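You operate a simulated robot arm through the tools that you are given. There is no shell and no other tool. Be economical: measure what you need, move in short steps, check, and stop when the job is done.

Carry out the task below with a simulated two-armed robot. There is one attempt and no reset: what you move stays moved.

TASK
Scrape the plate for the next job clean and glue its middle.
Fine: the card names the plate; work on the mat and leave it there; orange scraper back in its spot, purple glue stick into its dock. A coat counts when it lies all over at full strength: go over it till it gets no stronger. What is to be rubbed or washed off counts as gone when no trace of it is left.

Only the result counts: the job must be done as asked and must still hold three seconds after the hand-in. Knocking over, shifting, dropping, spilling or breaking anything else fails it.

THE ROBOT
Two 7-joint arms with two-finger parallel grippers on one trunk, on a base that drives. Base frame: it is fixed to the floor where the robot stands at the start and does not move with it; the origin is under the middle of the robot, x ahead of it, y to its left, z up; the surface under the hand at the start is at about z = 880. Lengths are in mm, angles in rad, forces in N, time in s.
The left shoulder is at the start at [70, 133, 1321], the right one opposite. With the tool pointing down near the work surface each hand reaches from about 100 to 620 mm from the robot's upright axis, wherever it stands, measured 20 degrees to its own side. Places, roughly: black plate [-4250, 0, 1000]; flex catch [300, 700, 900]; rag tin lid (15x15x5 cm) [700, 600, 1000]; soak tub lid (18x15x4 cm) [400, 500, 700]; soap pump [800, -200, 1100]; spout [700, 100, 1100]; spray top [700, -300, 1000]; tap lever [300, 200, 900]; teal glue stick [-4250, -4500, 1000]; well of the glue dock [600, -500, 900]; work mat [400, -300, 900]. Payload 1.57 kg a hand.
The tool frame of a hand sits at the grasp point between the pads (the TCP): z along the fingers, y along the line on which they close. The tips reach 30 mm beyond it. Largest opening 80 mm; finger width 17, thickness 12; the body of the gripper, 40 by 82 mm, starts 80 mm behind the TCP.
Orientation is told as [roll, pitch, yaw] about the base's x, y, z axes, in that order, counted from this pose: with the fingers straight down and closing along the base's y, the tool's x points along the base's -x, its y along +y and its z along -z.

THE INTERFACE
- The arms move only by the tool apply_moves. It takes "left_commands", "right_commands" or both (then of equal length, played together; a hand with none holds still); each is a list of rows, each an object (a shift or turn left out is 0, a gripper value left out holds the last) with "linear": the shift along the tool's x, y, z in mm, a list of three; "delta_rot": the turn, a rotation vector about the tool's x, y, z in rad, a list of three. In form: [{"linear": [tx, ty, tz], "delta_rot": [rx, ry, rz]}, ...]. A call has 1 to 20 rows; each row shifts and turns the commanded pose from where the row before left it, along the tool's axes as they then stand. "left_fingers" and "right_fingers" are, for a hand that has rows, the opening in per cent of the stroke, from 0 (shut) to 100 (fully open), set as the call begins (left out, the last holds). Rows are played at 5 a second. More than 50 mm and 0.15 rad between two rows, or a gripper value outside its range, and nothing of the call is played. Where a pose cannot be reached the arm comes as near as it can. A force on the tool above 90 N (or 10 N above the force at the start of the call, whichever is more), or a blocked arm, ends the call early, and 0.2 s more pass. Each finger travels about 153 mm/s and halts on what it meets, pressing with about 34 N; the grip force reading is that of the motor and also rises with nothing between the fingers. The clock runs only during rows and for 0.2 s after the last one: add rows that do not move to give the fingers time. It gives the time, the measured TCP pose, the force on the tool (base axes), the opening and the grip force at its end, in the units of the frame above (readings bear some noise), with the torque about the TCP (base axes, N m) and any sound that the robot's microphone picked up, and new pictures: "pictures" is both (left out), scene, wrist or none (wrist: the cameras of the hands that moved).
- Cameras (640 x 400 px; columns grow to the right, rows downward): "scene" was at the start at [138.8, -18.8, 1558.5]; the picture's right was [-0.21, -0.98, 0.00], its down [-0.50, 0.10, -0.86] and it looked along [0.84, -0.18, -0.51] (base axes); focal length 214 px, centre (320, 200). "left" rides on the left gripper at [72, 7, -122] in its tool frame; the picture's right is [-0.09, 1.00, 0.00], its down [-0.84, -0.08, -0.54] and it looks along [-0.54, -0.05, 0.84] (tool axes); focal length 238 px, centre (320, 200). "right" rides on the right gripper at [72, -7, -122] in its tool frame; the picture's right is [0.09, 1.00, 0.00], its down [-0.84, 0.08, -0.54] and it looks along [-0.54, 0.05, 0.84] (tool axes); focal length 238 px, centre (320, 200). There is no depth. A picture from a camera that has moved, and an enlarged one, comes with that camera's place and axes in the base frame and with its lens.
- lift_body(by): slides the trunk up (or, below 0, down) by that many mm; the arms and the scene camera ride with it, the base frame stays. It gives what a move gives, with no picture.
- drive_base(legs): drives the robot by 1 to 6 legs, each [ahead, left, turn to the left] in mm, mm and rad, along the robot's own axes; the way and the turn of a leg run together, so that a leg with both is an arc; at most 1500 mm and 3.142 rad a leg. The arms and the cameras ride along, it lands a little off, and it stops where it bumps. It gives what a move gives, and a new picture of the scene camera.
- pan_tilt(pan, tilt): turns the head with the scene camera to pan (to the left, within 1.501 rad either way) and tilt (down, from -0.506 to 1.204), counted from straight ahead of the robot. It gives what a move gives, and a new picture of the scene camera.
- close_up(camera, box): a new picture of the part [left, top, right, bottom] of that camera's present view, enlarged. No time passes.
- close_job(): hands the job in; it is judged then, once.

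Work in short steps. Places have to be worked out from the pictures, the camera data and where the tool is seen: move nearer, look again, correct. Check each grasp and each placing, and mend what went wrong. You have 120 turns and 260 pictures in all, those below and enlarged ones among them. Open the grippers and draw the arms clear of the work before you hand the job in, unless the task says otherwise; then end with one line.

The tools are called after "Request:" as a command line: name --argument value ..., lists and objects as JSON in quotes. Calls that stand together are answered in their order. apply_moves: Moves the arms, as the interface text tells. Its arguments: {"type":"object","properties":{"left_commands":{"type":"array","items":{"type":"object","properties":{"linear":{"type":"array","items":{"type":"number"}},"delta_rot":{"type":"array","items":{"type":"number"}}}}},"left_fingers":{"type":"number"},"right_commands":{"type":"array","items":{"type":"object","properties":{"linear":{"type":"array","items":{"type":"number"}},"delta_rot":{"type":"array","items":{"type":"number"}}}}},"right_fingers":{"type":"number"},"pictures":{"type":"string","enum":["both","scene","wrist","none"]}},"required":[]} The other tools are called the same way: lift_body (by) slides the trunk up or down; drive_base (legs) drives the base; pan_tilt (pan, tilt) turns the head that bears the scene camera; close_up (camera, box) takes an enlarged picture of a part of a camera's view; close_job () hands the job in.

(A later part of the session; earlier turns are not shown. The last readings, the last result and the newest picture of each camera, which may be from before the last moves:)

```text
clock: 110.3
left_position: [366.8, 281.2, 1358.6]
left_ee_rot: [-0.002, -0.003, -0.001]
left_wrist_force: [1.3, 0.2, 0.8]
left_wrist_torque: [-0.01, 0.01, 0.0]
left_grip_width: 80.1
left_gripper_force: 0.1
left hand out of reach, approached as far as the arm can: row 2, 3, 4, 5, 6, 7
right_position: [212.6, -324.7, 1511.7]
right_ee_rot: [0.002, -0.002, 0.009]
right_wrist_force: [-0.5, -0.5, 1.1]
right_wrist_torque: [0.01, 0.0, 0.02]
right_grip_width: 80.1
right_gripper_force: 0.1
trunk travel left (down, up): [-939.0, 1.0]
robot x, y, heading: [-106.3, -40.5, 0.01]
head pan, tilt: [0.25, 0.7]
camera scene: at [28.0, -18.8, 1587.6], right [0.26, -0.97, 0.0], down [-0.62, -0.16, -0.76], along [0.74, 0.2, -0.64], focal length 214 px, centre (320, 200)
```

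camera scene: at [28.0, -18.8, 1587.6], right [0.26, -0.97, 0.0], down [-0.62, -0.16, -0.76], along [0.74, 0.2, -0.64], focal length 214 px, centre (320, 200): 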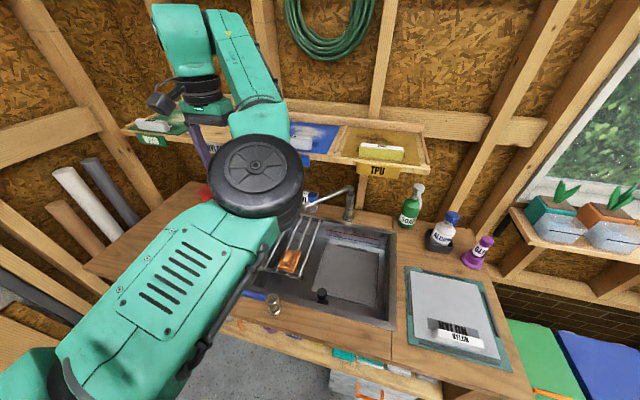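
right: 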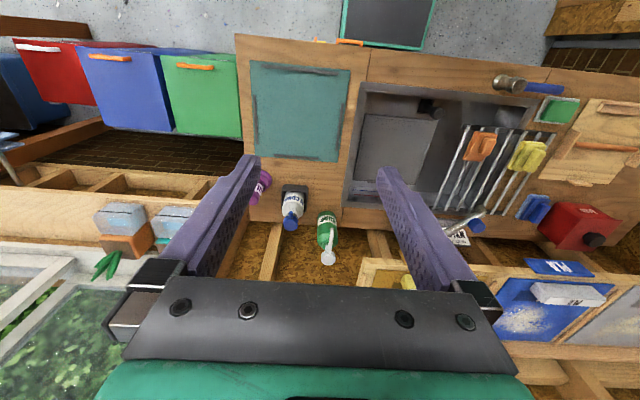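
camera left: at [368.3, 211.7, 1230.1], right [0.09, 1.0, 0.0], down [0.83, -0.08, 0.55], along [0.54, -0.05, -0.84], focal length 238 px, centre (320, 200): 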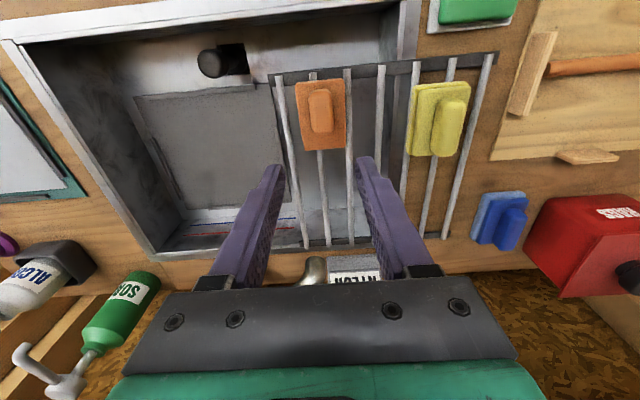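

Left elbow is central; move the left hand further left to clear space.

Request:
apply_moves --left_commands '[{"linear": [0, 40, 0]}, {"linear": [0, 40, 0]}, {"linear": [0, 40, 0]}, {"linear": [10, 40, 0]}, {"linear": [20, 30, 0]}, {"linear": [30, 20, 0]}, {"linear": [30, 20, 0]}, {}]' --pictures "scene"

```text
clock: 112.2
left_position: [275.0, 515.9, 1355.9]
left_ee_rot: [-0.002, -0.006, 0.002]
left_wrist_force: [0.0, 0.1, -0.2]
left_wrist_torque: [0.02, -0.02, -0.01]
left_grip_width: 80.1
left_gripper_force: 0.0
right_position: [211.8, -322.6, 1511.9]
right_ee_rot: [0.0, -0.004, 0.008]
right_wrist_force: [0.0, 0.2, -0.3]
right_wrist_torque: [0.0, -0.01, 0.0]
right_grip_width: 80.1
right_gripper_force: 0.1
trunk travel left (down, up): [-939.0, 1.0]
robot x, y, heading: [-105.8, -40.2, 0.014]
head pan, tilt: [0.25, 0.7]
camera scene: at [28.0, -17.9, 1587.6], right [0.26, -0.97, 0.0], down [-0.62, -0.17, -0.76], along [0.74, 0.2, -0.64], focal length 214 px, centre (320, 200)
```

scene: 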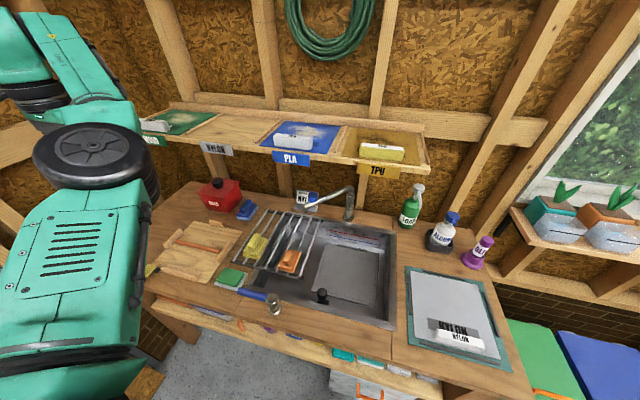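

Left arm is clear. Drive to about (35,−250) and look at the glue dock.

Request:
drive_base --legs '[[0, -210, -0.012], [140, 0, 0]]'

Request:
pan_tilt --pan -0.25 --tilt 0.75

Request:
close_up --camera "scene" --box '[250, 100, 410, 200]'

```text
clock: 114.6
left_position: [376.1, 299.5, 1356.2]
left_ee_rot: [0.0, -0.007, -0.014]
left_wrist_force: [0.2, -0.2, 0.5]
left_wrist_torque: [0.0, 0.03, 0.01]
left_grip_width: 80.0
left_gripper_force: 0.0
right_position: [298.9, -537.7, 1512.0]
right_ee_rot: [0.002, -0.005, -0.005]
right_wrist_force: [0.6, -0.3, 0.1]
right_wrist_torque: [0.01, 0.03, -0.02]
right_grip_width: 79.9
right_gripper_force: 0.0
trunk travel left (down, up): [-939.0, 1.0]
robot x, y, heading: [-12.1, -249.6, -0.011]
head pan, tilt: [0.25, 0.7]
stopped in leg 2: the robot was blocked; the commanded pose is now the measured one
camera scene: at [119.8, -230.6, 1587.8], right [0.24, -0.97, 0.0], down [-0.62, -0.15, -0.77], along [0.74, 0.18, -0.64], focal length 214 px, centre (320, 200)
```

scene: 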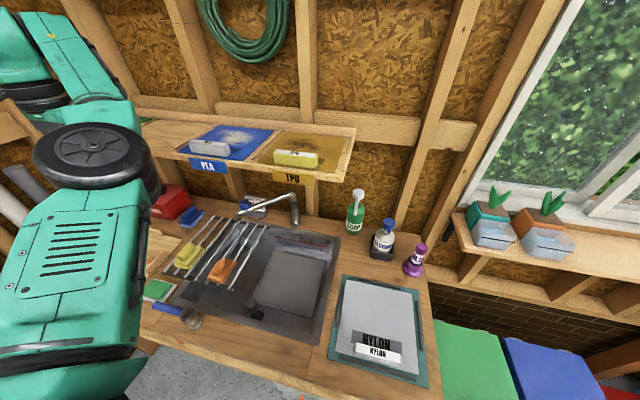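

```text
clock: 115.5
left_position: [381.6, 298.0, 1354.5]
left_ee_rot: [0.0, -0.001, -0.015]
left_wrist_force: [-0.3, -0.8, -0.3]
left_wrist_torque: [0.0, 0.02, 0.04]
left_grip_width: 80.0
left_gripper_force: 0.0
right_position: [305.0, -538.6, 1510.0]
right_ee_rot: [0.003, 0.0, -0.006]
right_wrist_force: [-0.2, 0.1, 0.2]
right_wrist_torque: [0.0, 0.02, 0.0]
right_grip_width: 80.3
right_gripper_force: 0.0
trunk travel left (down, up): [-939.0, 1.0]
robot x, y, heading: [-12.3, -253.1, -0.007]
head pan, tilt: [-0.25, 0.75]
camera scene: at [124.5, -272.2, 1582.9], right [-0.25, -0.97, 0.0], down [-0.66, 0.17, -0.73], along [0.71, -0.18, -0.68], focal length 214 px, centre (320, 200)
```

scene: 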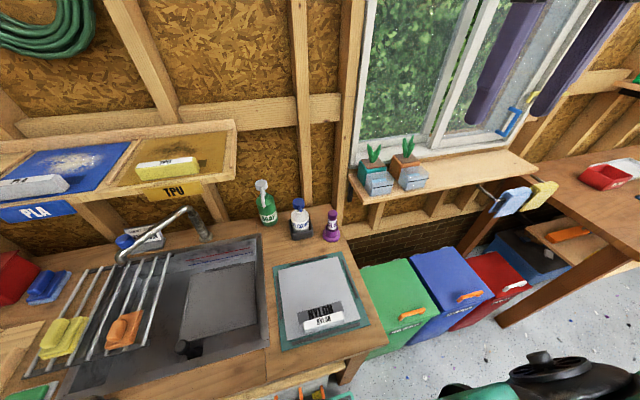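

```text
4.00 times, centred on (330, 150) of scene
camera zoom: at [124.5, -272.2, 1582.9], right [-0.25, -0.97, 0.0], down [-0.66, 0.17, -0.73], along [0.71, -0.18, -0.68], focal length 858 px, centre (280, 400)
```

zoom: 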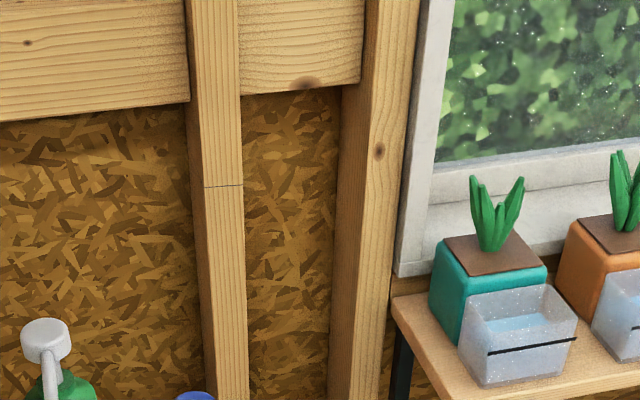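

Blocked at x=−12 by the cabinet, so I'll reach the glue stick with a tilted hand. Back off 18 mm and shift right 80 mm; then look closely at the glue dock.

Request:
drive_base --legs '[[-18, 0, 0.007], [0, -80, 0]]'

Request:
close_up --camera "scene" --box '[240, 170, 360, 250]'

Request:
close_up --camera "right" --box '[200, 40, 520, 240]'

```text
clock: 117.0
left_position: [357.3, 236.9, 1348.7]
left_ee_rot: [-0.012, -0.003, -0.006]
left_wrist_force: [0.0, 0.9, -0.8]
left_wrist_torque: [-0.09, 0.01, 0.02]
left_grip_width: 80.3
left_gripper_force: 0.1
right_position: [286.0, -601.0, 1513.1]
right_ee_rot: [-0.009, -0.003, 0.002]
right_wrist_force: [0.1, 1.2, 0.7]
right_wrist_torque: [-0.13, 0.05, 0.03]
right_grip_width: 79.9
right_gripper_force: 0.1
trunk travel left (down, up): [-939.0, 1.0]
robot x, y, heading: [-29.6, -330.3, 0.006]
head pan, tilt: [-0.25, 0.75]
camera scene: at [103.3, -334.3, 1583.3], right [-0.25, -0.97, 0.01], down [-0.66, 0.16, -0.73], along [0.71, -0.19, -0.68], focal length 214 px, centre (320, 200)
```

scene: 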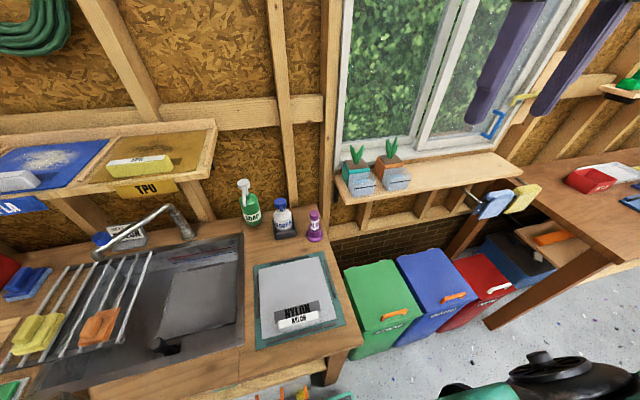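

```text
5.00 times, centred on (300, 210) of scene
camera zoom: at [103.3, -334.3, 1583.3], right [-0.25, -0.97, 0.01], down [-0.66, 0.16, -0.73], along [0.71, -0.19, -0.68], focal length 1072 px, centre (420, 150)
```

zoom: 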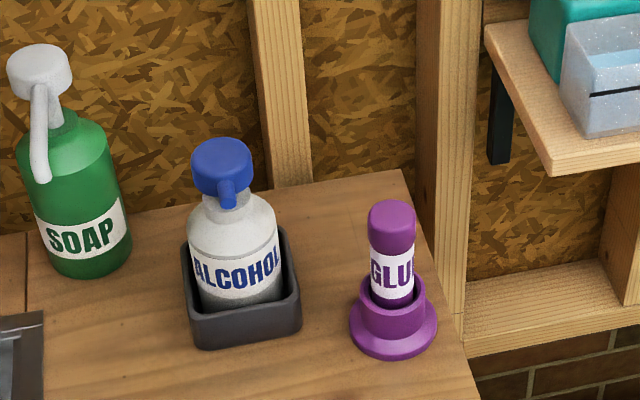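

```text
2.00 times, centred on (360, 140) of right
camera zoom: at [214.2, -605.6, 1636.0], right [-0.09, 1.0, -0.01], down [0.84, 0.08, 0.54], along [0.54, 0.04, -0.84], focal length 477 px, centre (240, 320)
```

zoom: 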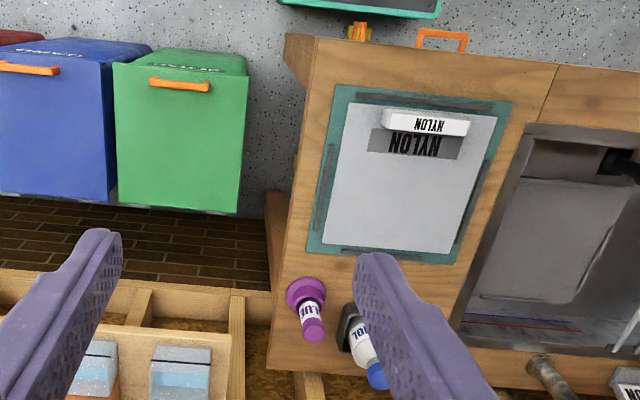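

Stick axis at ≈[628,−457], top z≈1018, well rim ≈938. Bring the right hand to [436,−457,1215] and pitch it −0.5.

Request:
apply_moves --right_commands '[{"linear": [-19, 18, 37]}, {"linear": [-19, 18, 37]}, {"linear": [-19, 18, 37]}, {"linear": [-19, 18, 37]}, {"linear": [-19, 18, 37]}, {"linear": [-19, 18, 37]}, {"linear": [-19, 18, 37]}, {"linear": [-19, 18, 37]}, {"delta_rot": [0, -0.125, 0]}, {"delta_rot": [0, -0.125, 0]}, {"delta_rot": [0, -0.125, 0]}, {"delta_rot": [0, -0.125, 0]}, {}]' --right_fingers 75

```text
clock: 119.8
left_position: [355.2, 224.3, 1355.9]
left_ee_rot: [-0.002, -0.004, -0.005]
left_wrist_force: [-0.4, 0.1, 0.0]
left_wrist_torque: [-0.01, -0.02, 0.0]
left_grip_width: 80.1
left_gripper_force: 0.0
right_position: [436.7, -469.2, 1217.0]
right_ee_rot: [0.003, -0.505, 0.0]
right_wrist_force: [0.0, -0.2, 0.1]
right_wrist_torque: [0.02, -0.02, 0.0]
right_grip_width: 59.7
right_gripper_force: 0.1
trunk travel left (down, up): [-939.0, 1.0]
robot x, y, heading: [-29.3, -327.5, -0.0]
head pan, tilt: [-0.25, 0.75]
camera scene: at [101.3, -349.3, 1583.4], right [-0.25, -0.97, 0.0], down [-0.66, 0.17, -0.73], along [0.71, -0.18, -0.68], focal length 214 px, centre (320, 200)
camera right: at [315.4, -476.1, 1289.1], right [-0.08, 1.0, -0.04], down [0.47, 0.08, 0.88], along [0.88, 0.05, -0.47], focal length 238 px, centre (320, 200)
```

scene: 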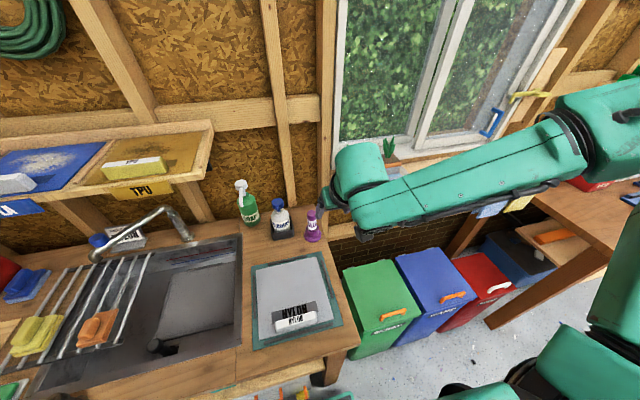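
right: 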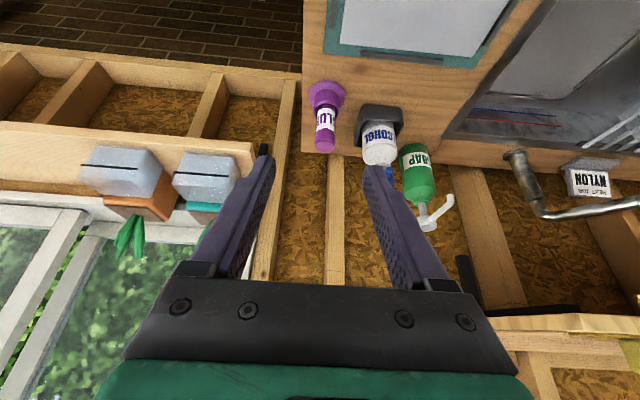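

Stick refined to [628,−456], top z≈1020. Move to a point directly above it (TCP z≈1080).

Request:
apply_moves --right_commands '[{"linear": [-17, 2.2, 35.4]}, {"linear": [-17, 2.2, 35.4]}, {"linear": [-17, 2.2, 35.4]}, {"linear": [-17, 2.2, 35.4]}, {"linear": [-17, 2.2, 35.4]}, {"linear": [-16, 2.2, 35.4]}, {}]'

```text
clock: 121.4
left_position: [355.3, 225.0, 1356.7]
left_ee_rot: [-0.003, -0.005, -0.006]
left_wrist_force: [-0.1, 0.0, -0.5]
left_wrist_torque: [0.0, -0.01, -0.01]
left_grip_width: 80.0
left_gripper_force: 0.0
right_position: [573.7, -501.6, 1117.3]
right_ee_rot: [0.003, -0.502, 0.0]
right_wrist_force: [0.3, 0.5, 0.4]
right_wrist_torque: [-0.01, 0.0, -0.02]
right_grip_width: 59.8
right_gripper_force: 0.1
right hand out of reach, approached as far as the arm can: row 4, 5, 6
trunk travel left (down, up): [-939.0, 1.0]
robot x, y, heading: [-32.5, -333.5, -0.002]
head pan, tilt: [-0.25, 0.75]
camera scene: at [102.5, -349.1, 1583.3], right [-0.25, -0.97, 0.0], down [-0.66, 0.17, -0.73], along [0.71, -0.18, -0.68], focal length 214 px, centre (320, 200)
camera right: at [451.9, -507.7, 1188.5], right [-0.08, 1.0, -0.04], down [0.47, 0.08, 0.88], along [0.88, 0.05, -0.47], focal length 238 px, centre (320, 200)
```

scene: 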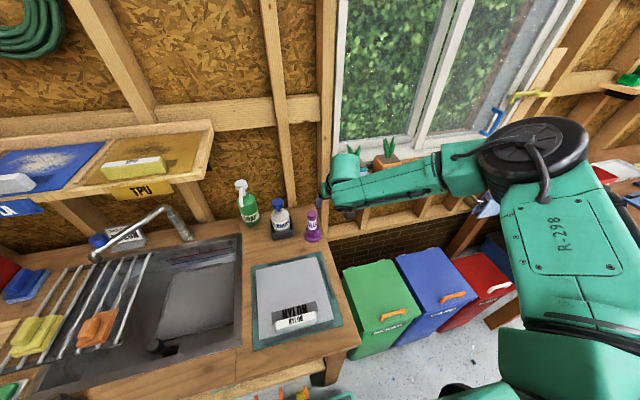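
right: 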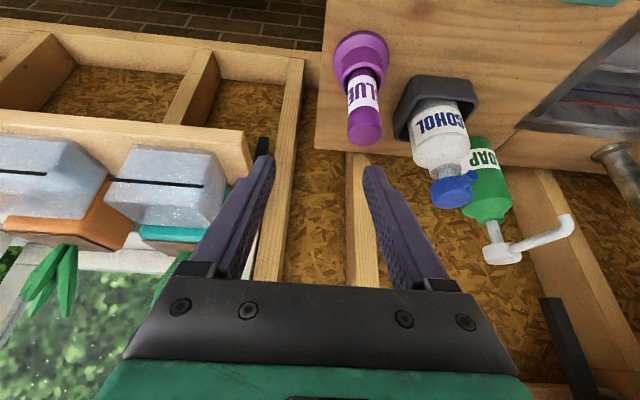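

The 0.5 tilt isn't enough. Tilt to ~1.0 rad (fingers more horizontal) for extra forward reach, then re-evaluate.

Request:
apply_moves --right_commands '[{"linear": [20, 10, -20]}, {"linear": [0, 10, 0], "delta_rot": [0, -0.125, 0]}, {"linear": [0, 10, 0], "delta_rot": [0, -0.125, 0]}, {"linear": [0, 10, 0], "delta_rot": [0, -0.125, 0]}, {"linear": [0, 5, 0], "delta_rot": [0, -0.125, 0]}, {}]'

```text
clock: 122.8
left_position: [355.3, 223.6, 1356.4]
left_ee_rot: [-0.001, -0.003, -0.005]
left_wrist_force: [0.3, -0.8, 0.7]
left_wrist_torque: [0.03, -0.04, 0.0]
left_grip_width: 79.7
left_gripper_force: 0.0
right_position: [540.6, -459.0, 1129.1]
right_ee_rot: [0.005, -1.002, 0.0]
right_wrist_force: [-0.1, 0.4, 0.1]
right_wrist_torque: [0.0, -0.02, 0.03]
right_grip_width: 59.8
right_gripper_force: 0.0
right hand out of reach, approached as far as the arm can: row 5
trunk travel left (down, up): [-939.0, 1.0]
robot x, y, heading: [-26.5, -331.0, -0.004]
head pan, tilt: [-0.25, 0.75]
camera scene: at [102.3, -350.1, 1583.3], right [-0.25, -0.97, 0.0], down [-0.66, 0.17, -0.73], along [0.71, -0.18, -0.68], focal length 214 px, centre (320, 200)
camera right: at [400.0, -466.7, 1133.6], right [-0.05, 1.0, -0.08], down [-0.01, 0.08, 1.0], along [1.0, 0.05, 0.0], focal length 238 px, centre (320, 200)
```

scene: 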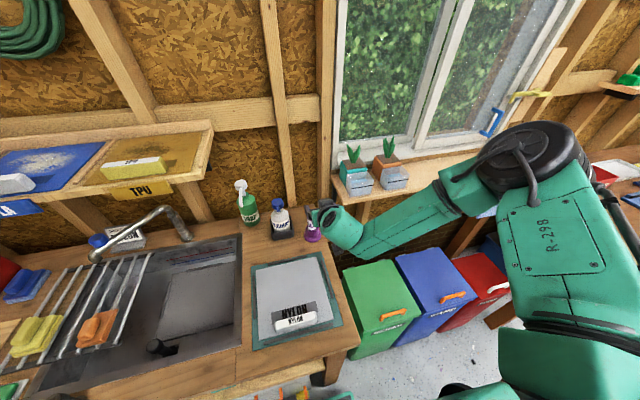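
right: 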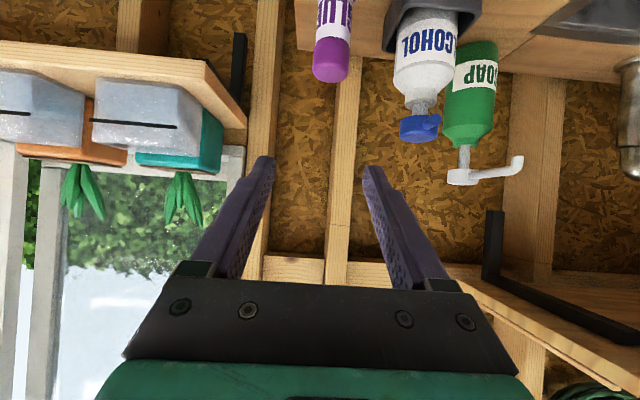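

Not productive from here; better to stand right of the bench end and use the left hand. First retract the right arm.

Request:
apply_moves --right_commands '[{"linear": [0, 0, -40]}, {"linear": [0, -10, -40]}, {"linear": [0, -10, -40], "delta_rot": [0, 0.125, 0]}, {"linear": [0, -10, -40], "delta_rot": [0, 0.125, 0]}, {"linear": [0, -10, -20], "delta_rot": [0, 0.125, 0]}, {"linear": [0, -10, -20], "delta_rot": [0, 0.125, 0]}, {"linear": [0, -10, -20], "delta_rot": [0, 0.125, 0]}, {"linear": [10, -10, -40], "delta_rot": [0, 0.125, 0]}, {"linear": [10, -10, -40], "delta_rot": [0, 0.125, 0]}, {"linear": [10, -10, -40], "delta_rot": [0, 0.125, 0]}, {"linear": [0, -10, -40]}, {"linear": [0, 0, -40]}, {}]' --pictures "none"

Request:
drive_base --legs '[[-100, 0, 0.004], [0, -410, 0]]'

Request:
pan_tilt --pan 0.3 --tilt 0.9

```text
clock: 125.6
left_position: [355.2, 224.2, 1355.7]
left_ee_rot: [-0.002, -0.005, -0.005]
left_wrist_force: [0.0, -0.3, 0.0]
left_wrist_torque: [-0.01, -0.01, -0.01]
left_grip_width: 80.2
left_gripper_force: 0.0
right_position: [327.0, -545.3, 1407.4]
right_ee_rot: [-0.001, -0.192, 0.0]
right_wrist_force: [0.3, 0.4, -0.2]
right_wrist_torque: [0.0, 0.01, 0.01]
right_grip_width: 60.3
right_gripper_force: 0.1
right hand out of reach, approached as far as the arm can: row 4, 5, 6
trunk travel left (down, up): [-939.0, 1.0]
robot x, y, heading: [-30.3, -328.6, 0.004]
head pan, tilt: [-0.25, 0.75]
```

```text
clock: 128.8
left_position: [254.8, -173.7, 1353.0]
left_ee_rot: [-0.006, -0.006, -0.001]
left_wrist_force: [0.1, 0.4, 0.2]
left_wrist_torque: [-0.02, 0.01, -0.03]
left_grip_width: 80.0
left_gripper_force: 0.0
right_position: [231.2, -943.9, 1408.3]
right_ee_rot: [-0.004, -0.189, 0.006]
right_wrist_force: [0.7, 0.3, 0.2]
right_wrist_torque: [-0.01, -0.01, -0.04]
right_grip_width: 59.9
right_gripper_force: 0.1
trunk travel left (down, up): [-939.0, 1.0]
robot x, y, heading: [-126.0, -736.1, 0.007]
head pan, tilt: [-0.25, 0.75]
camera scene: at [4.5, -748.2, 1583.3], right [-0.24, -0.97, 0.0], down [-0.66, 0.16, -0.73], along [0.71, -0.18, -0.68], focal length 214 px, centre (320, 200)
```

scene: 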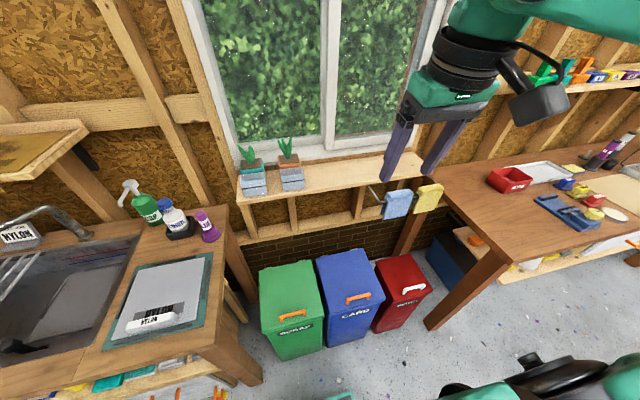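

```text
clock: 129.8
left_position: [253.5, -178.9, 1355.7]
left_ee_rot: [-0.002, -0.004, 0.002]
left_wrist_force: [0.6, 0.3, 0.4]
left_wrist_torque: [0.0, 0.0, 0.03]
left_grip_width: 79.9
left_gripper_force: 0.0
right_position: [230.4, -947.7, 1408.0]
right_ee_rot: [-0.001, -0.191, 0.004]
right_wrist_force: [0.5, 0.0, 0.2]
right_wrist_torque: [-0.03, 0.04, 0.0]
right_grip_width: 60.2
right_gripper_force: 0.1
trunk travel left (down, up): [-939.0, 1.0]
robot x, y, heading: [-123.7, -731.5, 0.004]
head pan, tilt: [0.3, 0.901]
camera scene: at [-4.5, -710.4, 1571.5], right [0.3, -0.95, 0.0], down [-0.75, -0.23, -0.62], along [0.59, 0.19, -0.78], focal length 214 px, centre (320, 200)
```

scene: 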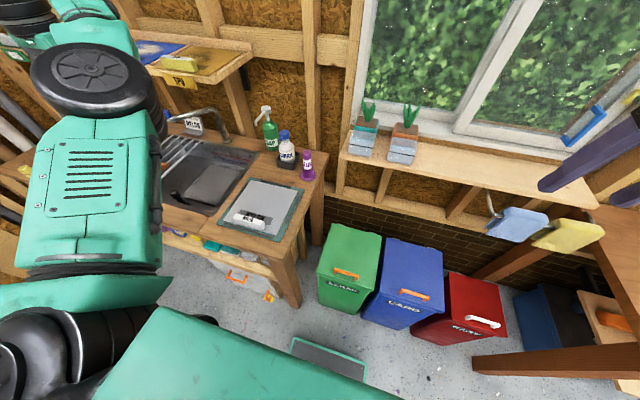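

Base front is ~220 mm ahead; bins' fronts at x≈285. Position the robot at about (38,−655), clear of cabinet, leg and bins.

Request:
drive_base --legs '[[0, 78, -0.004], [120, 0, 0]]'

Request:
pan_tilt --pan 0.1 --tilt 1.1

```text
clock: 131.7
left_position: [370.7, -104.2, 1358.6]
left_ee_rot: [-0.002, -0.009, -0.006]
left_wrist_force: [-0.4, -1.3, 0.5]
left_wrist_torque: [-0.02, -0.07, 0.03]
left_grip_width: 80.0
left_gripper_force: 0.0
right_position: [342.5, -874.6, 1409.6]
right_ee_rot: [0.0, -0.197, 0.001]
right_wrist_force: [0.6, -0.9, 0.6]
right_wrist_torque: [-0.01, -0.05, 0.02]
right_grip_width: 60.2
right_gripper_force: 0.0
trunk travel left (down, up): [-939.0, 1.0]
robot x, y, heading: [-4.4, -652.2, 0.001]
head pan, tilt: [0.3, 0.901]
camera scene: at [107.2, -634.5, 1572.1], right [0.29, -0.96, 0.0], down [-0.75, -0.23, -0.62], along [0.6, 0.18, -0.78], focal length 214 px, centre (320, 200)
```

scene: 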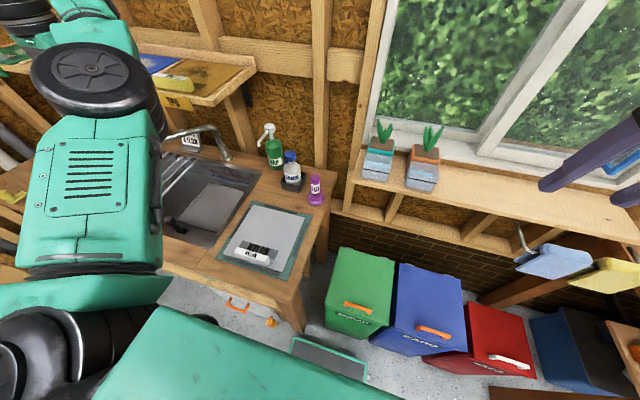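

```text
clock: 132.4
left_position: [375.2, -103.0, 1356.2]
left_ee_rot: [-0.002, -0.007, -0.006]
left_wrist_force: [0.2, 0.0, -0.1]
left_wrist_torque: [0.02, 0.0, 0.03]
left_grip_width: 79.9
left_gripper_force: 0.1
right_position: [346.3, -872.4, 1408.7]
right_ee_rot: [0.0, -0.194, 0.001]
right_wrist_force: [-0.9, 1.1, -0.7]
right_wrist_torque: [-0.06, 0.0, 0.01]
right_grip_width: 60.3
right_gripper_force: 0.1
trunk travel left (down, up): [-939.0, 1.0]
robot x, y, heading: [-7.1, -657.5, -0.002]
head pan, tilt: [0.099, 1.1]
camera scene: at [103.8, -649.4, 1557.8], right [0.1, -1.0, 0.0], down [-0.89, -0.09, -0.46], along [0.45, 0.04, -0.89], focal length 214 px, centre (320, 200)
```

scene: 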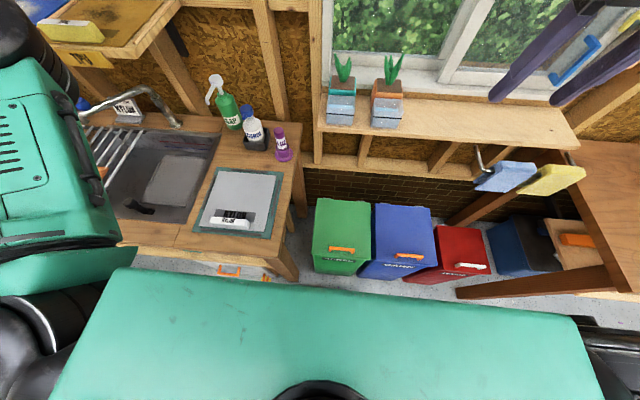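

Clear. Forward another 38 mm, then bring the left hand in toward the glue.

Request:
drive_base --legs '[[40, 0, 0]]'

Request:
apply_moves --left_commands '[{"linear": [0, -40, 20]}, {"linear": [0, -40, 20]}, {"linear": [0, -40, 20]}, {"linear": [-10, -40, 20]}, {"linear": [-20, -40, 15]}, {"linear": [-20, -40, 15]}, {"linear": [-20, -40, 15]}, {"linear": [-20, -35, 15]}, {}]' --left_fingers 75

```text
clock: 133.3
left_position: [407.3, -102.2, 1358.7]
left_ee_rot: [-0.003, -0.013, -0.005]
left_wrist_force: [-1.3, -0.3, 0.5]
left_wrist_torque: [-0.02, -0.11, 0.01]
left_grip_width: 79.9
left_gripper_force: 0.1
right_position: [380.2, -871.4, 1410.0]
right_ee_rot: [0.001, -0.199, 0.0]
right_wrist_force: [0.3, 0.3, -0.3]
right_wrist_torque: [-0.04, -0.11, 0.04]
right_grip_width: 59.6
right_gripper_force: 0.0
trunk travel left (down, up): [-939.0, 1.0]
robot x, y, heading: [30.5, -655.3, 0.001]
head pan, tilt: [0.099, 1.1]
camera scene: at [135.4, -649.1, 1558.4], right [0.1, -1.0, 0.0], down [-0.88, -0.09, -0.46], along [0.46, 0.04, -0.89], focal length 214 px, centre (320, 200)
```

scene: 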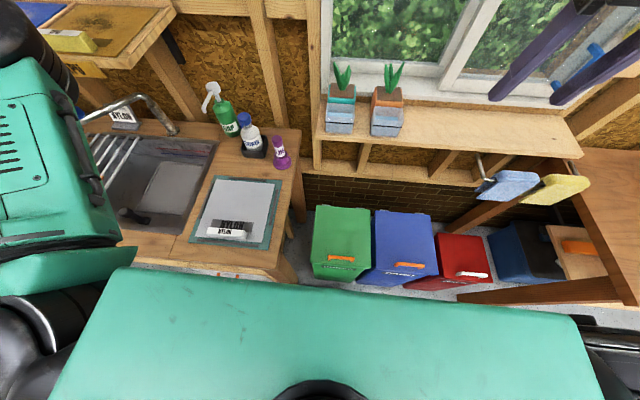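

```text
clock: 135.3
left_position: [541.6, -370.2, 1211.0]
left_ee_rot: [-0.002, -0.008, -0.005]
left_wrist_force: [0.2, 0.0, 0.8]
left_wrist_torque: [0.0, 0.0, 0.01]
left_grip_width: 59.6
left_gripper_force: 0.1
left hand out of reach, approached as far as the arm can: row 6, 7, 8
right_position: [387.9, -871.4, 1409.5]
right_ee_rot: [0.0, -0.191, -0.002]
right_wrist_force: [0.8, 0.4, -0.7]
right_wrist_torque: [0.02, -0.04, 0.0]
right_grip_width: 59.9
right_gripper_force: 0.1
trunk travel left (down, up): [-939.0, 1.0]
robot x, y, heading: [33.9, -659.6, -0.0]
head pan, tilt: [0.099, 1.1]
camera scene: at [145.1, -649.7, 1557.7], right [0.1, -1.0, 0.0], down [-0.89, -0.09, -0.45], along [0.45, 0.04, -0.89], focal length 214 px, centre (320, 200)
camera left: at [469.5, -364.0, 1333.3], right [0.1, 1.0, 0.0], down [0.83, -0.08, 0.55], along [0.54, -0.05, -0.84], focal length 238 px, centre (320, 200)
```

scene: 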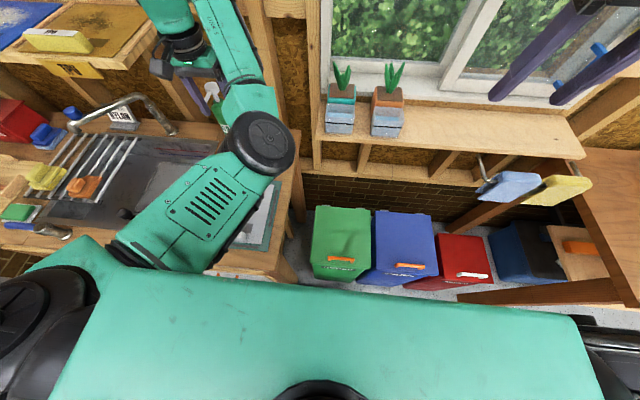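
left: 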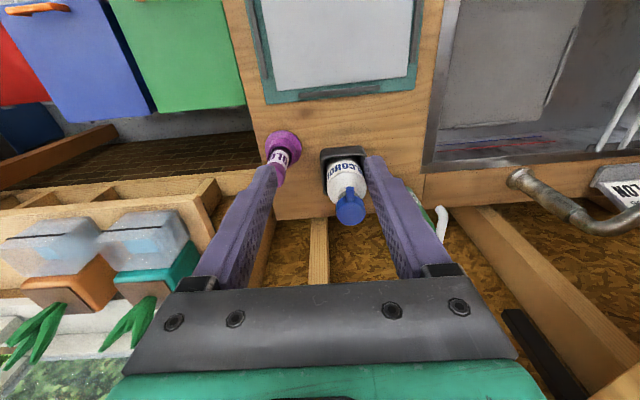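

The left arm's elbow-in posture limits it. Back off into open floor and try to restore the elbow-out posture there.

Request:
drive_base --legs '[[-450, 0, 0]]'

Request:
apply_moves --left_commands '[{"linear": [10, -10, 45]}, {"linear": [10, -10, 45]}, {"linear": [0, -20, 45]}, {"linear": [0, -30, 40]}, {"linear": [0, -30, 40]}, {"linear": [0, -30, 30]}, {"linear": [0, -40, 0]}, {"linear": [10, -40, 0]}, {"linear": [20, -40, 0]}, {}]' --pictures "none"

Request:
pan_tilt --pan 0.5 --tilt 0.8

```text
clock: 138.0
left_position: [94.1, -366.6, 1212.1]
left_ee_rot: [-0.002, -0.003, 0.003]
left_wrist_force: [0.2, -0.1, -0.1]
left_wrist_torque: [-0.01, -0.01, 0.02]
left_grip_width: 60.1
left_gripper_force: 0.1
right_position: [-55.4, -870.3, 1408.3]
right_ee_rot: [-0.001, -0.19, 0.009]
right_wrist_force: [-0.8, 0.2, 0.7]
right_wrist_torque: [-0.02, 0.03, 0.02]
right_grip_width: 60.1
right_gripper_force: 0.0
trunk travel left (down, up): [-939.0, 1.0]
robot x, y, heading: [-416.8, -658.6, 0.011]
head pan, tilt: [0.099, 1.1]
camera scene: at [-298.7, -650.0, 1557.3], right [0.11, -0.99, 0.0], down [-0.89, -0.1, -0.45], along [0.45, 0.05, -0.89], focal length 214 px, centre (320, 200)
```

scene: 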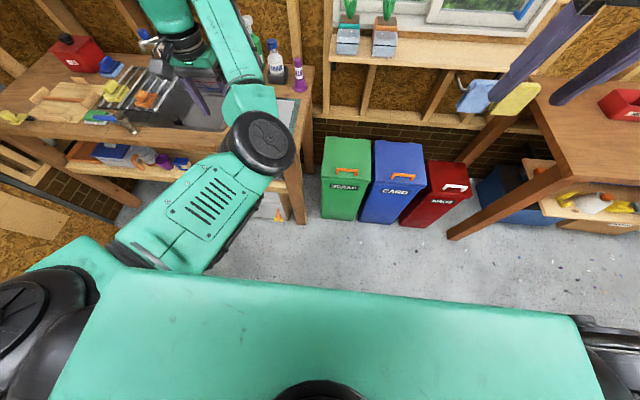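

```text
clock: 139.8
left_position: [93.7, -489.8, 981.3]
left_ee_rot: [0.116, -0.07, 0.077]
left_wrist_force: [0.1, 0.7, 0.3]
left_wrist_torque: [0.01, 0.01, 0.0]
left_grip_width: 59.9
left_gripper_force: 0.0
left hand out of reach, approached as far as the arm can: row 1
right_position: [-56.0, -871.7, 1407.6]
right_ee_rot: [0.001, -0.193, 0.009]
right_wrist_force: [0.5, -1.2, -0.3]
right_wrist_torque: [0.03, 0.01, -0.01]
right_grip_width: 60.1
right_gripper_force: 0.0
trunk travel left (down, up): [-939.0, 1.0]
robot x, y, heading: [-413.5, -658.7, 0.007]
head pan, tilt: [0.099, 1.1]
stopped in row 9 (left hand): the arm was blocked; the commanded pose is now the measured one
```

```text
clock: 140.7
left_position: [94.8, -489.0, 983.6]
left_ee_rot: [0.115, -0.07, 0.077]
left_wrist_force: [0.7, 0.0, 1.0]
left_wrist_torque: [0.01, 0.02, 0.01]
left_grip_width: 59.9
left_gripper_force: 0.0
right_position: [-57.1, -869.9, 1406.7]
right_ee_rot: [-0.001, -0.193, 0.008]
right_wrist_force: [-0.1, 0.2, 0.1]
right_wrist_torque: [0.01, 0.01, 0.02]
right_grip_width: 60.1
right_gripper_force: 0.0
trunk travel left (down, up): [-939.0, 1.0]
robot x, y, heading: [-414.5, -659.9, 0.004]
head pan, tilt: [0.499, 0.799]
camera scene: at [-293.8, -617.4, 1579.3], right [0.48, -0.87, 0.0], down [-0.63, -0.35, -0.7], along [0.61, 0.34, -0.72], focal length 214 px, centre (320, 200)
```

scene: 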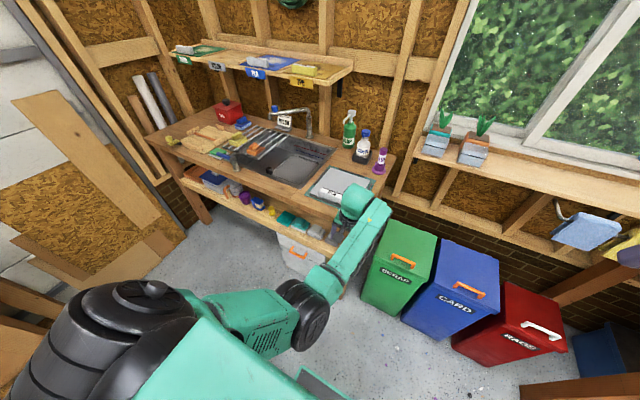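

The arm may be midway through a posture change. Command level orientation and continue with small moves rightwards.

Request:
apply_moves --left_commands '[{"linear": [0, -10, 0], "delta_rot": [0.06, 0, 0]}, {"linear": [0, -20, 0], "delta_rot": [0.06, 0.03, 0.03]}, {"linear": [0, -30, 0], "delta_rot": [0, 0.04, 0.04]}, {"linear": [0, -30, 0]}, {"linear": [0, -30, 0]}, {}, {}]' --pictures "scene"

```text
clock: 142.5
left_position: [109.6, -556.2, 971.5]
left_ee_rot: [0.069, -0.004, 0.064]
left_wrist_force: [0.0, 1.2, 0.3]
left_wrist_torque: [0.0, 0.02, -0.01]
left_grip_width: 59.6
left_gripper_force: 0.1
right_position: [-56.5, -871.6, 1407.1]
right_ee_rot: [0.002, -0.19, 0.008]
right_wrist_force: [-0.2, 0.0, -1.4]
right_wrist_torque: [0.03, 0.01, 0.04]
right_grip_width: 60.1
right_gripper_force: 0.0
trunk travel left (down, up): [-939.0, 1.0]
robot x, y, heading: [-413.8, -655.1, 0.005]
head pan, tilt: [0.499, 0.799]
stopped in row 7 (left hand): the arm was blocked; the commanded pose is now the measured one
camera scene: at [-293.7, -617.6, 1579.3], right [0.49, -0.87, 0.0], down [-0.63, -0.35, -0.7], along [0.61, 0.34, -0.72], focal length 214 px, centre (320, 200)
```

scene: 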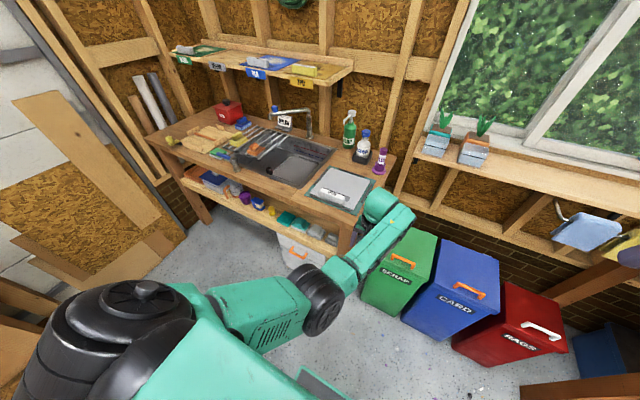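

Elbow-in seems to be pushed outward, not limited in extension. Return the hand to its earlier carry pose, drive back in, and approach further forward.

Request:
apply_moves --left_commands '[{"linear": [0, 30, -10], "delta_rot": [0.03, 0, 0.03]}, {"linear": [0, 40, -20], "delta_rot": [0.04, 0, 0.03]}, {"linear": [0, 40, -20]}, {"linear": [-10, 40, -25]}, {"linear": [-10, 40, -25]}, {"linear": [0, 0, -45]}, {"linear": [0, 0, -45]}, {"linear": [0, 0, -45]}, {}]' --pictures "none"

Request:
close_up --camera "scene" --box '[300, 150, 600, 350]'

```text
clock: 144.5
left_position: [122.0, -368.0, 1214.3]
left_ee_rot: [-0.007, 0.0, 0.0]
left_wrist_force: [0.8, -0.7, 0.4]
left_wrist_torque: [0.02, 0.01, -0.01]
left_grip_width: 60.2
left_gripper_force: 0.1
right_position: [-56.0, -870.0, 1408.6]
right_ee_rot: [-0.002, -0.192, 0.006]
right_wrist_force: [-0.8, -0.2, 0.6]
right_wrist_torque: [-0.03, -0.03, 0.02]
right_grip_width: 60.2
right_gripper_force: 0.1
trunk travel left (down, up): [-939.0, 1.0]
robot x, y, heading: [-412.6, -657.3, 0.004]
head pan, tilt: [0.499, 0.799]
```

```text
2.00 times, centred on (450, 250) of scene
camera zoom: at [-293.8, -616.2, 1579.3], right [0.49, -0.87, 0.0], down [-0.63, -0.35, -0.7], along [0.61, 0.34, -0.72], focal length 429 px, centre (60, 100)
```

zoom: 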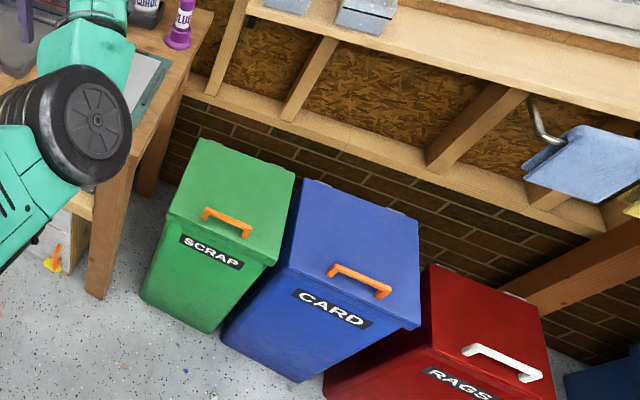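

Bins' fronts are at x≈345, so the robot can stand at x≈75 (base front ≈295). Drive to about (75,−690).

Request:
drive_base --legs '[[0, -33, -0.004], [430, 0, 0]]'

Request:
close_up --camera "left" --box '[0, 0, 640, 400]'

```text
clock: 147.5
left_position: [545.8, -406.7, 1214.6]
left_ee_rot: [-0.006, -0.006, -0.008]
left_wrist_force: [-0.3, -0.3, -0.3]
left_wrist_torque: [0.0, -0.02, -0.01]
left_grip_width: 59.7
left_gripper_force: 0.0
right_position: [360.7, -906.7, 1409.4]
right_ee_rot: [0.0, -0.195, -0.002]
right_wrist_force: [-0.5, -0.5, 0.5]
right_wrist_torque: [0.02, -0.01, -0.02]
right_grip_width: 60.3
right_gripper_force: 0.0
trunk travel left (down, up): [-939.0, 1.0]
robot x, y, heading: [7.4, -688.1, 0.003]
head pan, tilt: [0.499, 0.799]
camera scene: at [125.8, -651.5, 1579.6], right [0.48, -0.88, 0.0], down [-0.63, -0.34, -0.7], along [0.61, 0.33, -0.72], focal length 214 px, centre (320, 200)
```

scene: 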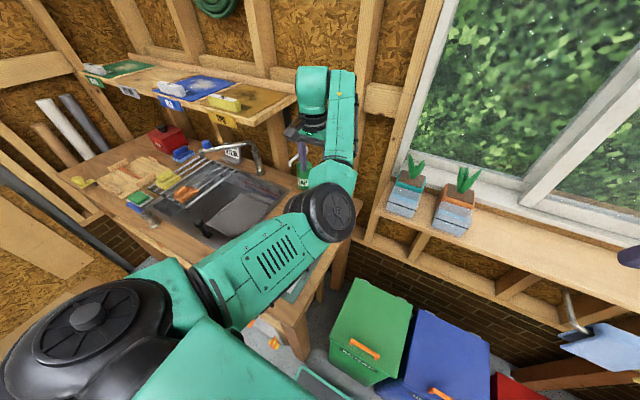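

```text
1.00 times, centred on (320, 200) of left (not enlarged: the box is as wide or as high as the picture)
camera zoom: at [473.8, -398.7, 1336.2], right [0.1, 0.99, 0.0], down [0.83, -0.08, 0.55], along [0.54, -0.06, -0.84], focal length 238 px, centre (320, 200)
```

zoom: 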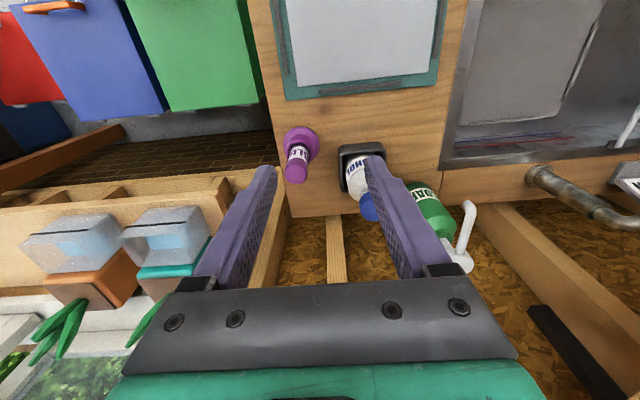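

Forward 60 mm more, then align over the stick at [628,−456], staying at z≥1120.

Request:
drive_base --legs '[[60, 0, -0.003]]'

Request:
apply_moves --left_commands '[{"linear": [-8, -10, 20]}, {"linear": [-8, -10, 20]}, {"linear": [-8, -10, 20]}, {"linear": [-5, -10, 15]}, {"linear": [0, -10, 0]}, {}]'

```text
clock: 148.5
left_position: [597.4, -408.0, 1218.9]
left_ee_rot: [-0.005, -0.01, -0.01]
left_wrist_force: [-1.0, -0.2, 1.0]
left_wrist_torque: [0.01, -0.11, -0.01]
left_grip_width: 60.3
left_gripper_force: 0.0
right_position: [411.0, -908.1, 1411.6]
right_ee_rot: [0.002, -0.204, -0.003]
right_wrist_force: [-0.1, 0.2, -0.2]
right_wrist_torque: [0.05, -0.08, 0.02]
right_grip_width: 60.1
right_gripper_force: 0.0
trunk travel left (down, up): [-939.0, 1.0]
robot x, y, heading: [67.6, -687.2, -0.005]
head pan, tilt: [0.499, 0.799]
camera scene: at [175.5, -652.2, 1580.4], right [0.47, -0.88, 0.0], down [-0.62, -0.34, -0.7], along [0.62, 0.33, -0.71], focal length 214 px, centre (320, 200)
```

scene: 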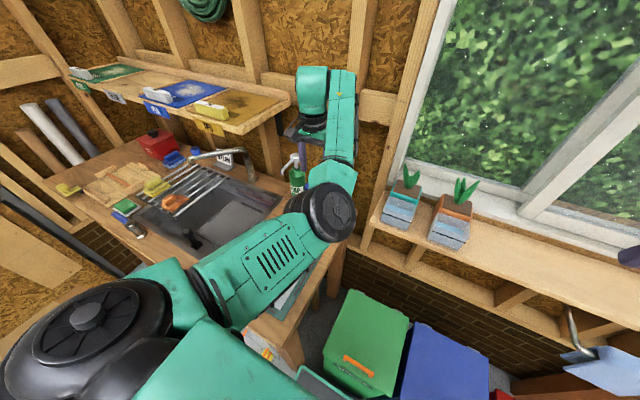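

```text
clock: 149.9
left_position: [636.2, -459.8, 1140.7]
left_ee_rot: [-0.005, -0.003, -0.011]
left_wrist_force: [0.7, 0.4, 0.2]
left_wrist_torque: [-0.01, -0.02, 0.01]
left_grip_width: 60.0
left_gripper_force: 0.1
right_position: [421.2, -908.9, 1407.3]
right_ee_rot: [0.001, -0.193, -0.003]
right_wrist_force: [0.2, 0.7, 0.0]
right_wrist_torque: [0.0, -0.05, -0.02]
right_grip_width: 60.0
right_gripper_force: 0.1
trunk travel left (down, up): [-939.0, 1.0]
robot x, y, heading: [66.0, -688.5, -0.007]
head pan, tilt: [0.499, 0.799]
camera scene: at [187.1, -652.4, 1579.5], right [0.47, -0.88, 0.0], down [-0.63, -0.34, -0.7], along [0.61, 0.33, -0.72], focal length 214 px, centre (320, 200)
camera left: at [565.2, -451.2, 1261.6], right [0.1, 0.99, 0.0], down [0.83, -0.08, 0.54], along [0.54, -0.06, -0.84], focal length 238 px, centre (320, 200)
```

scene: 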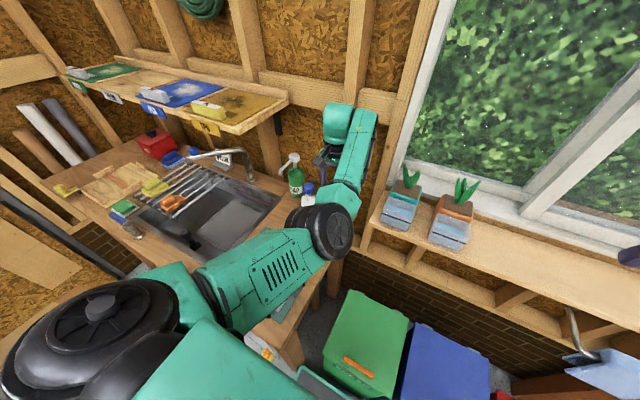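
left: 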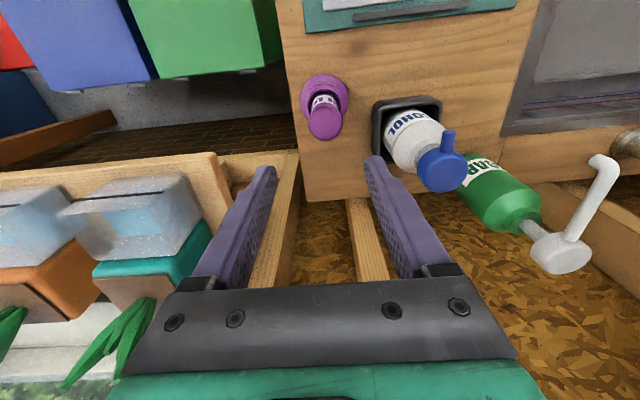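

Reached. Stick at ≈[629,−454.5]. Align and descend to z≈1040.

Request:
apply_moves --left_commands '[{"linear": [8, 5, 0]}, {"linear": [0, 0, 35]}, {"linear": [0, 0, 35]}, {"linear": [0, 0, 30]}, {}]'

Request:
close_up --camera "scene" --box '[280, 110, 400, 220]'

```text
clock: 151.1
left_position: [629.5, -452.8, 1041.4]
left_ee_rot: [-0.004, -0.002, -0.009]
left_wrist_force: [-0.2, -0.2, 1.2]
left_wrist_torque: [0.0, 0.0, -0.05]
left_grip_width: 59.8
left_gripper_force: 0.0
right_position: [422.1, -908.9, 1407.7]
right_ee_rot: [0.0, -0.193, -0.004]
right_wrist_force: [0.7, 0.0, -0.1]
right_wrist_torque: [0.05, 0.03, -0.03]
right_grip_width: 60.2
right_gripper_force: 0.1
trunk travel left (down, up): [-939.0, 1.0]
robot x, y, heading: [68.4, -691.8, -0.004]
head pan, tilt: [0.499, 0.799]
camera scene: at [188.1, -652.7, 1579.4], right [0.47, -0.88, 0.0], down [-0.63, -0.34, -0.7], along [0.61, 0.33, -0.72], focal length 214 px, centre (320, 200)
camera left: at [558.4, -445.1, 1161.9], right [0.1, 0.99, 0.0], down [0.83, -0.08, 0.54], along [0.54, -0.06, -0.84], focal length 238 px, centre (320, 200)
```

scene: 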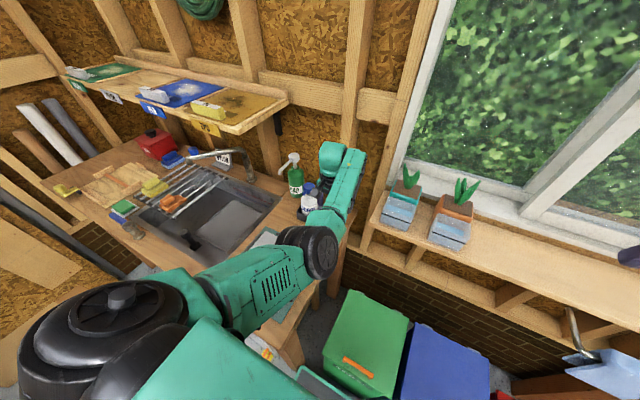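
left: 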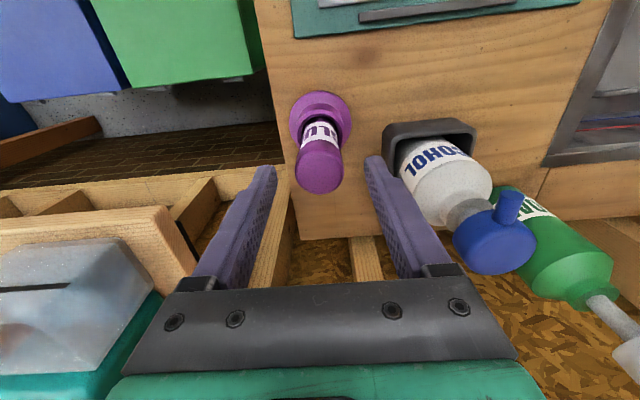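

```text
3.64 times, centred on (340, 165) of scene
camera zoom: at [188.1, -652.7, 1579.4], right [0.47, -0.88, 0.0], down [-0.63, -0.34, -0.7], along [0.61, 0.33, -0.72], focal length 780 px, centre (247, 327)
```

zoom: 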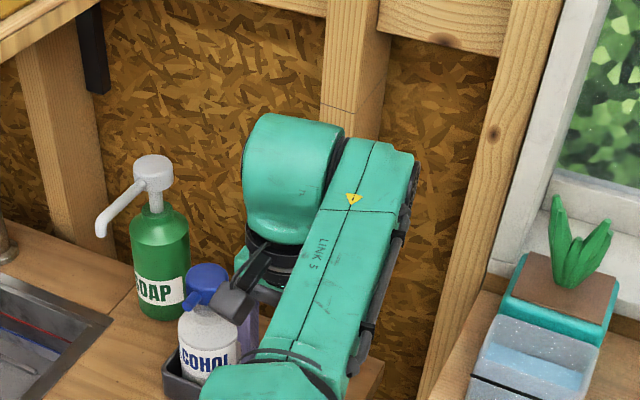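

Well aligned. Descend to z≈976 and grip.

Request:
apply_moves --left_commands '[{"linear": [0, -1, 25]}, {"linear": [0, 0, 25]}, {"linear": [0, 0, 14]}, {}]' --pictures "wrist"

Request:
apply_moves --left_commands '[{}, {}, {}]' --left_fingers 0 --pictures "wrist"

```text
clock: 152.1
left_position: [627.7, -453.8, 976.0]
left_ee_rot: [-0.004, -0.002, -0.009]
left_wrist_force: [-0.1, 0.0, 0.5]
left_wrist_torque: [-0.03, 0.05, -0.04]
left_grip_width: 60.0
left_gripper_force: 0.0
right_position: [421.6, -909.2, 1408.7]
right_ee_rot: [-0.001, -0.194, -0.004]
right_wrist_force: [1.0, 0.1, 0.3]
right_wrist_torque: [0.0, -0.03, 0.01]
right_grip_width: 59.5
right_gripper_force: 0.1
trunk travel left (down, up): [-939.0, 1.0]
robot x, y, heading: [66.3, -692.1, -0.003]
head pan, tilt: [0.499, 0.799]
camera left: at [558.1, -447.0, 1096.4], right [0.1, 0.99, 0.0], down [0.84, -0.08, 0.54], along [0.54, -0.06, -0.84], focal length 238 px, centre (320, 200)
```

left: 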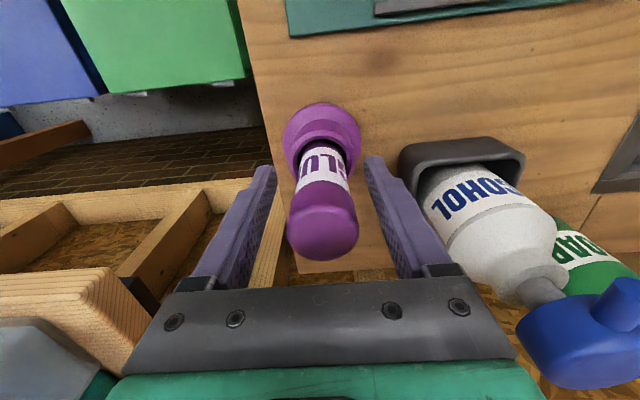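

```text
clock: 152.9
left_position: [627.8, -454.1, 975.5]
left_ee_rot: [-0.006, -0.002, -0.011]
left_wrist_force: [0.0, 0.1, -0.1]
left_wrist_torque: [-0.03, 0.02, 0.0]
left_grip_width: 34.5
left_gripper_force: 34.0
right_position: [423.2, -908.1, 1407.5]
right_ee_rot: [-0.002, -0.193, -0.005]
right_wrist_force: [-0.2, -0.7, -0.3]
right_wrist_torque: [-0.02, 0.0, -0.01]
right_grip_width: 59.9
right_gripper_force: 0.0
trunk travel left (down, up): [-939.0, 1.0]
robot x, y, heading: [69.8, -689.1, -0.002]
head pan, tilt: [0.499, 0.799]
camera left: at [558.2, -446.8, 1096.5], right [0.1, 0.99, 0.0], down [0.84, -0.08, 0.54], along [0.54, -0.06, -0.84], focal length 238 px, centre (320, 200)
```

left: 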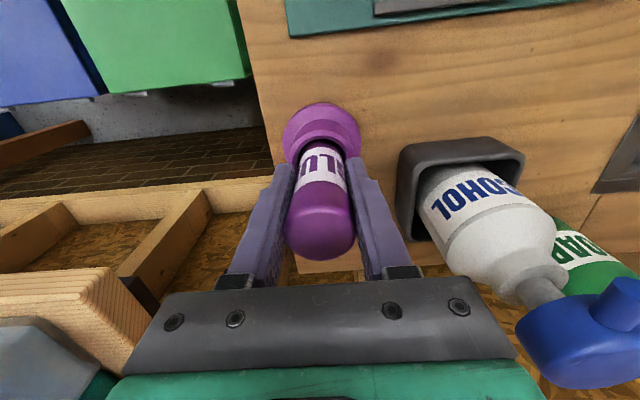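

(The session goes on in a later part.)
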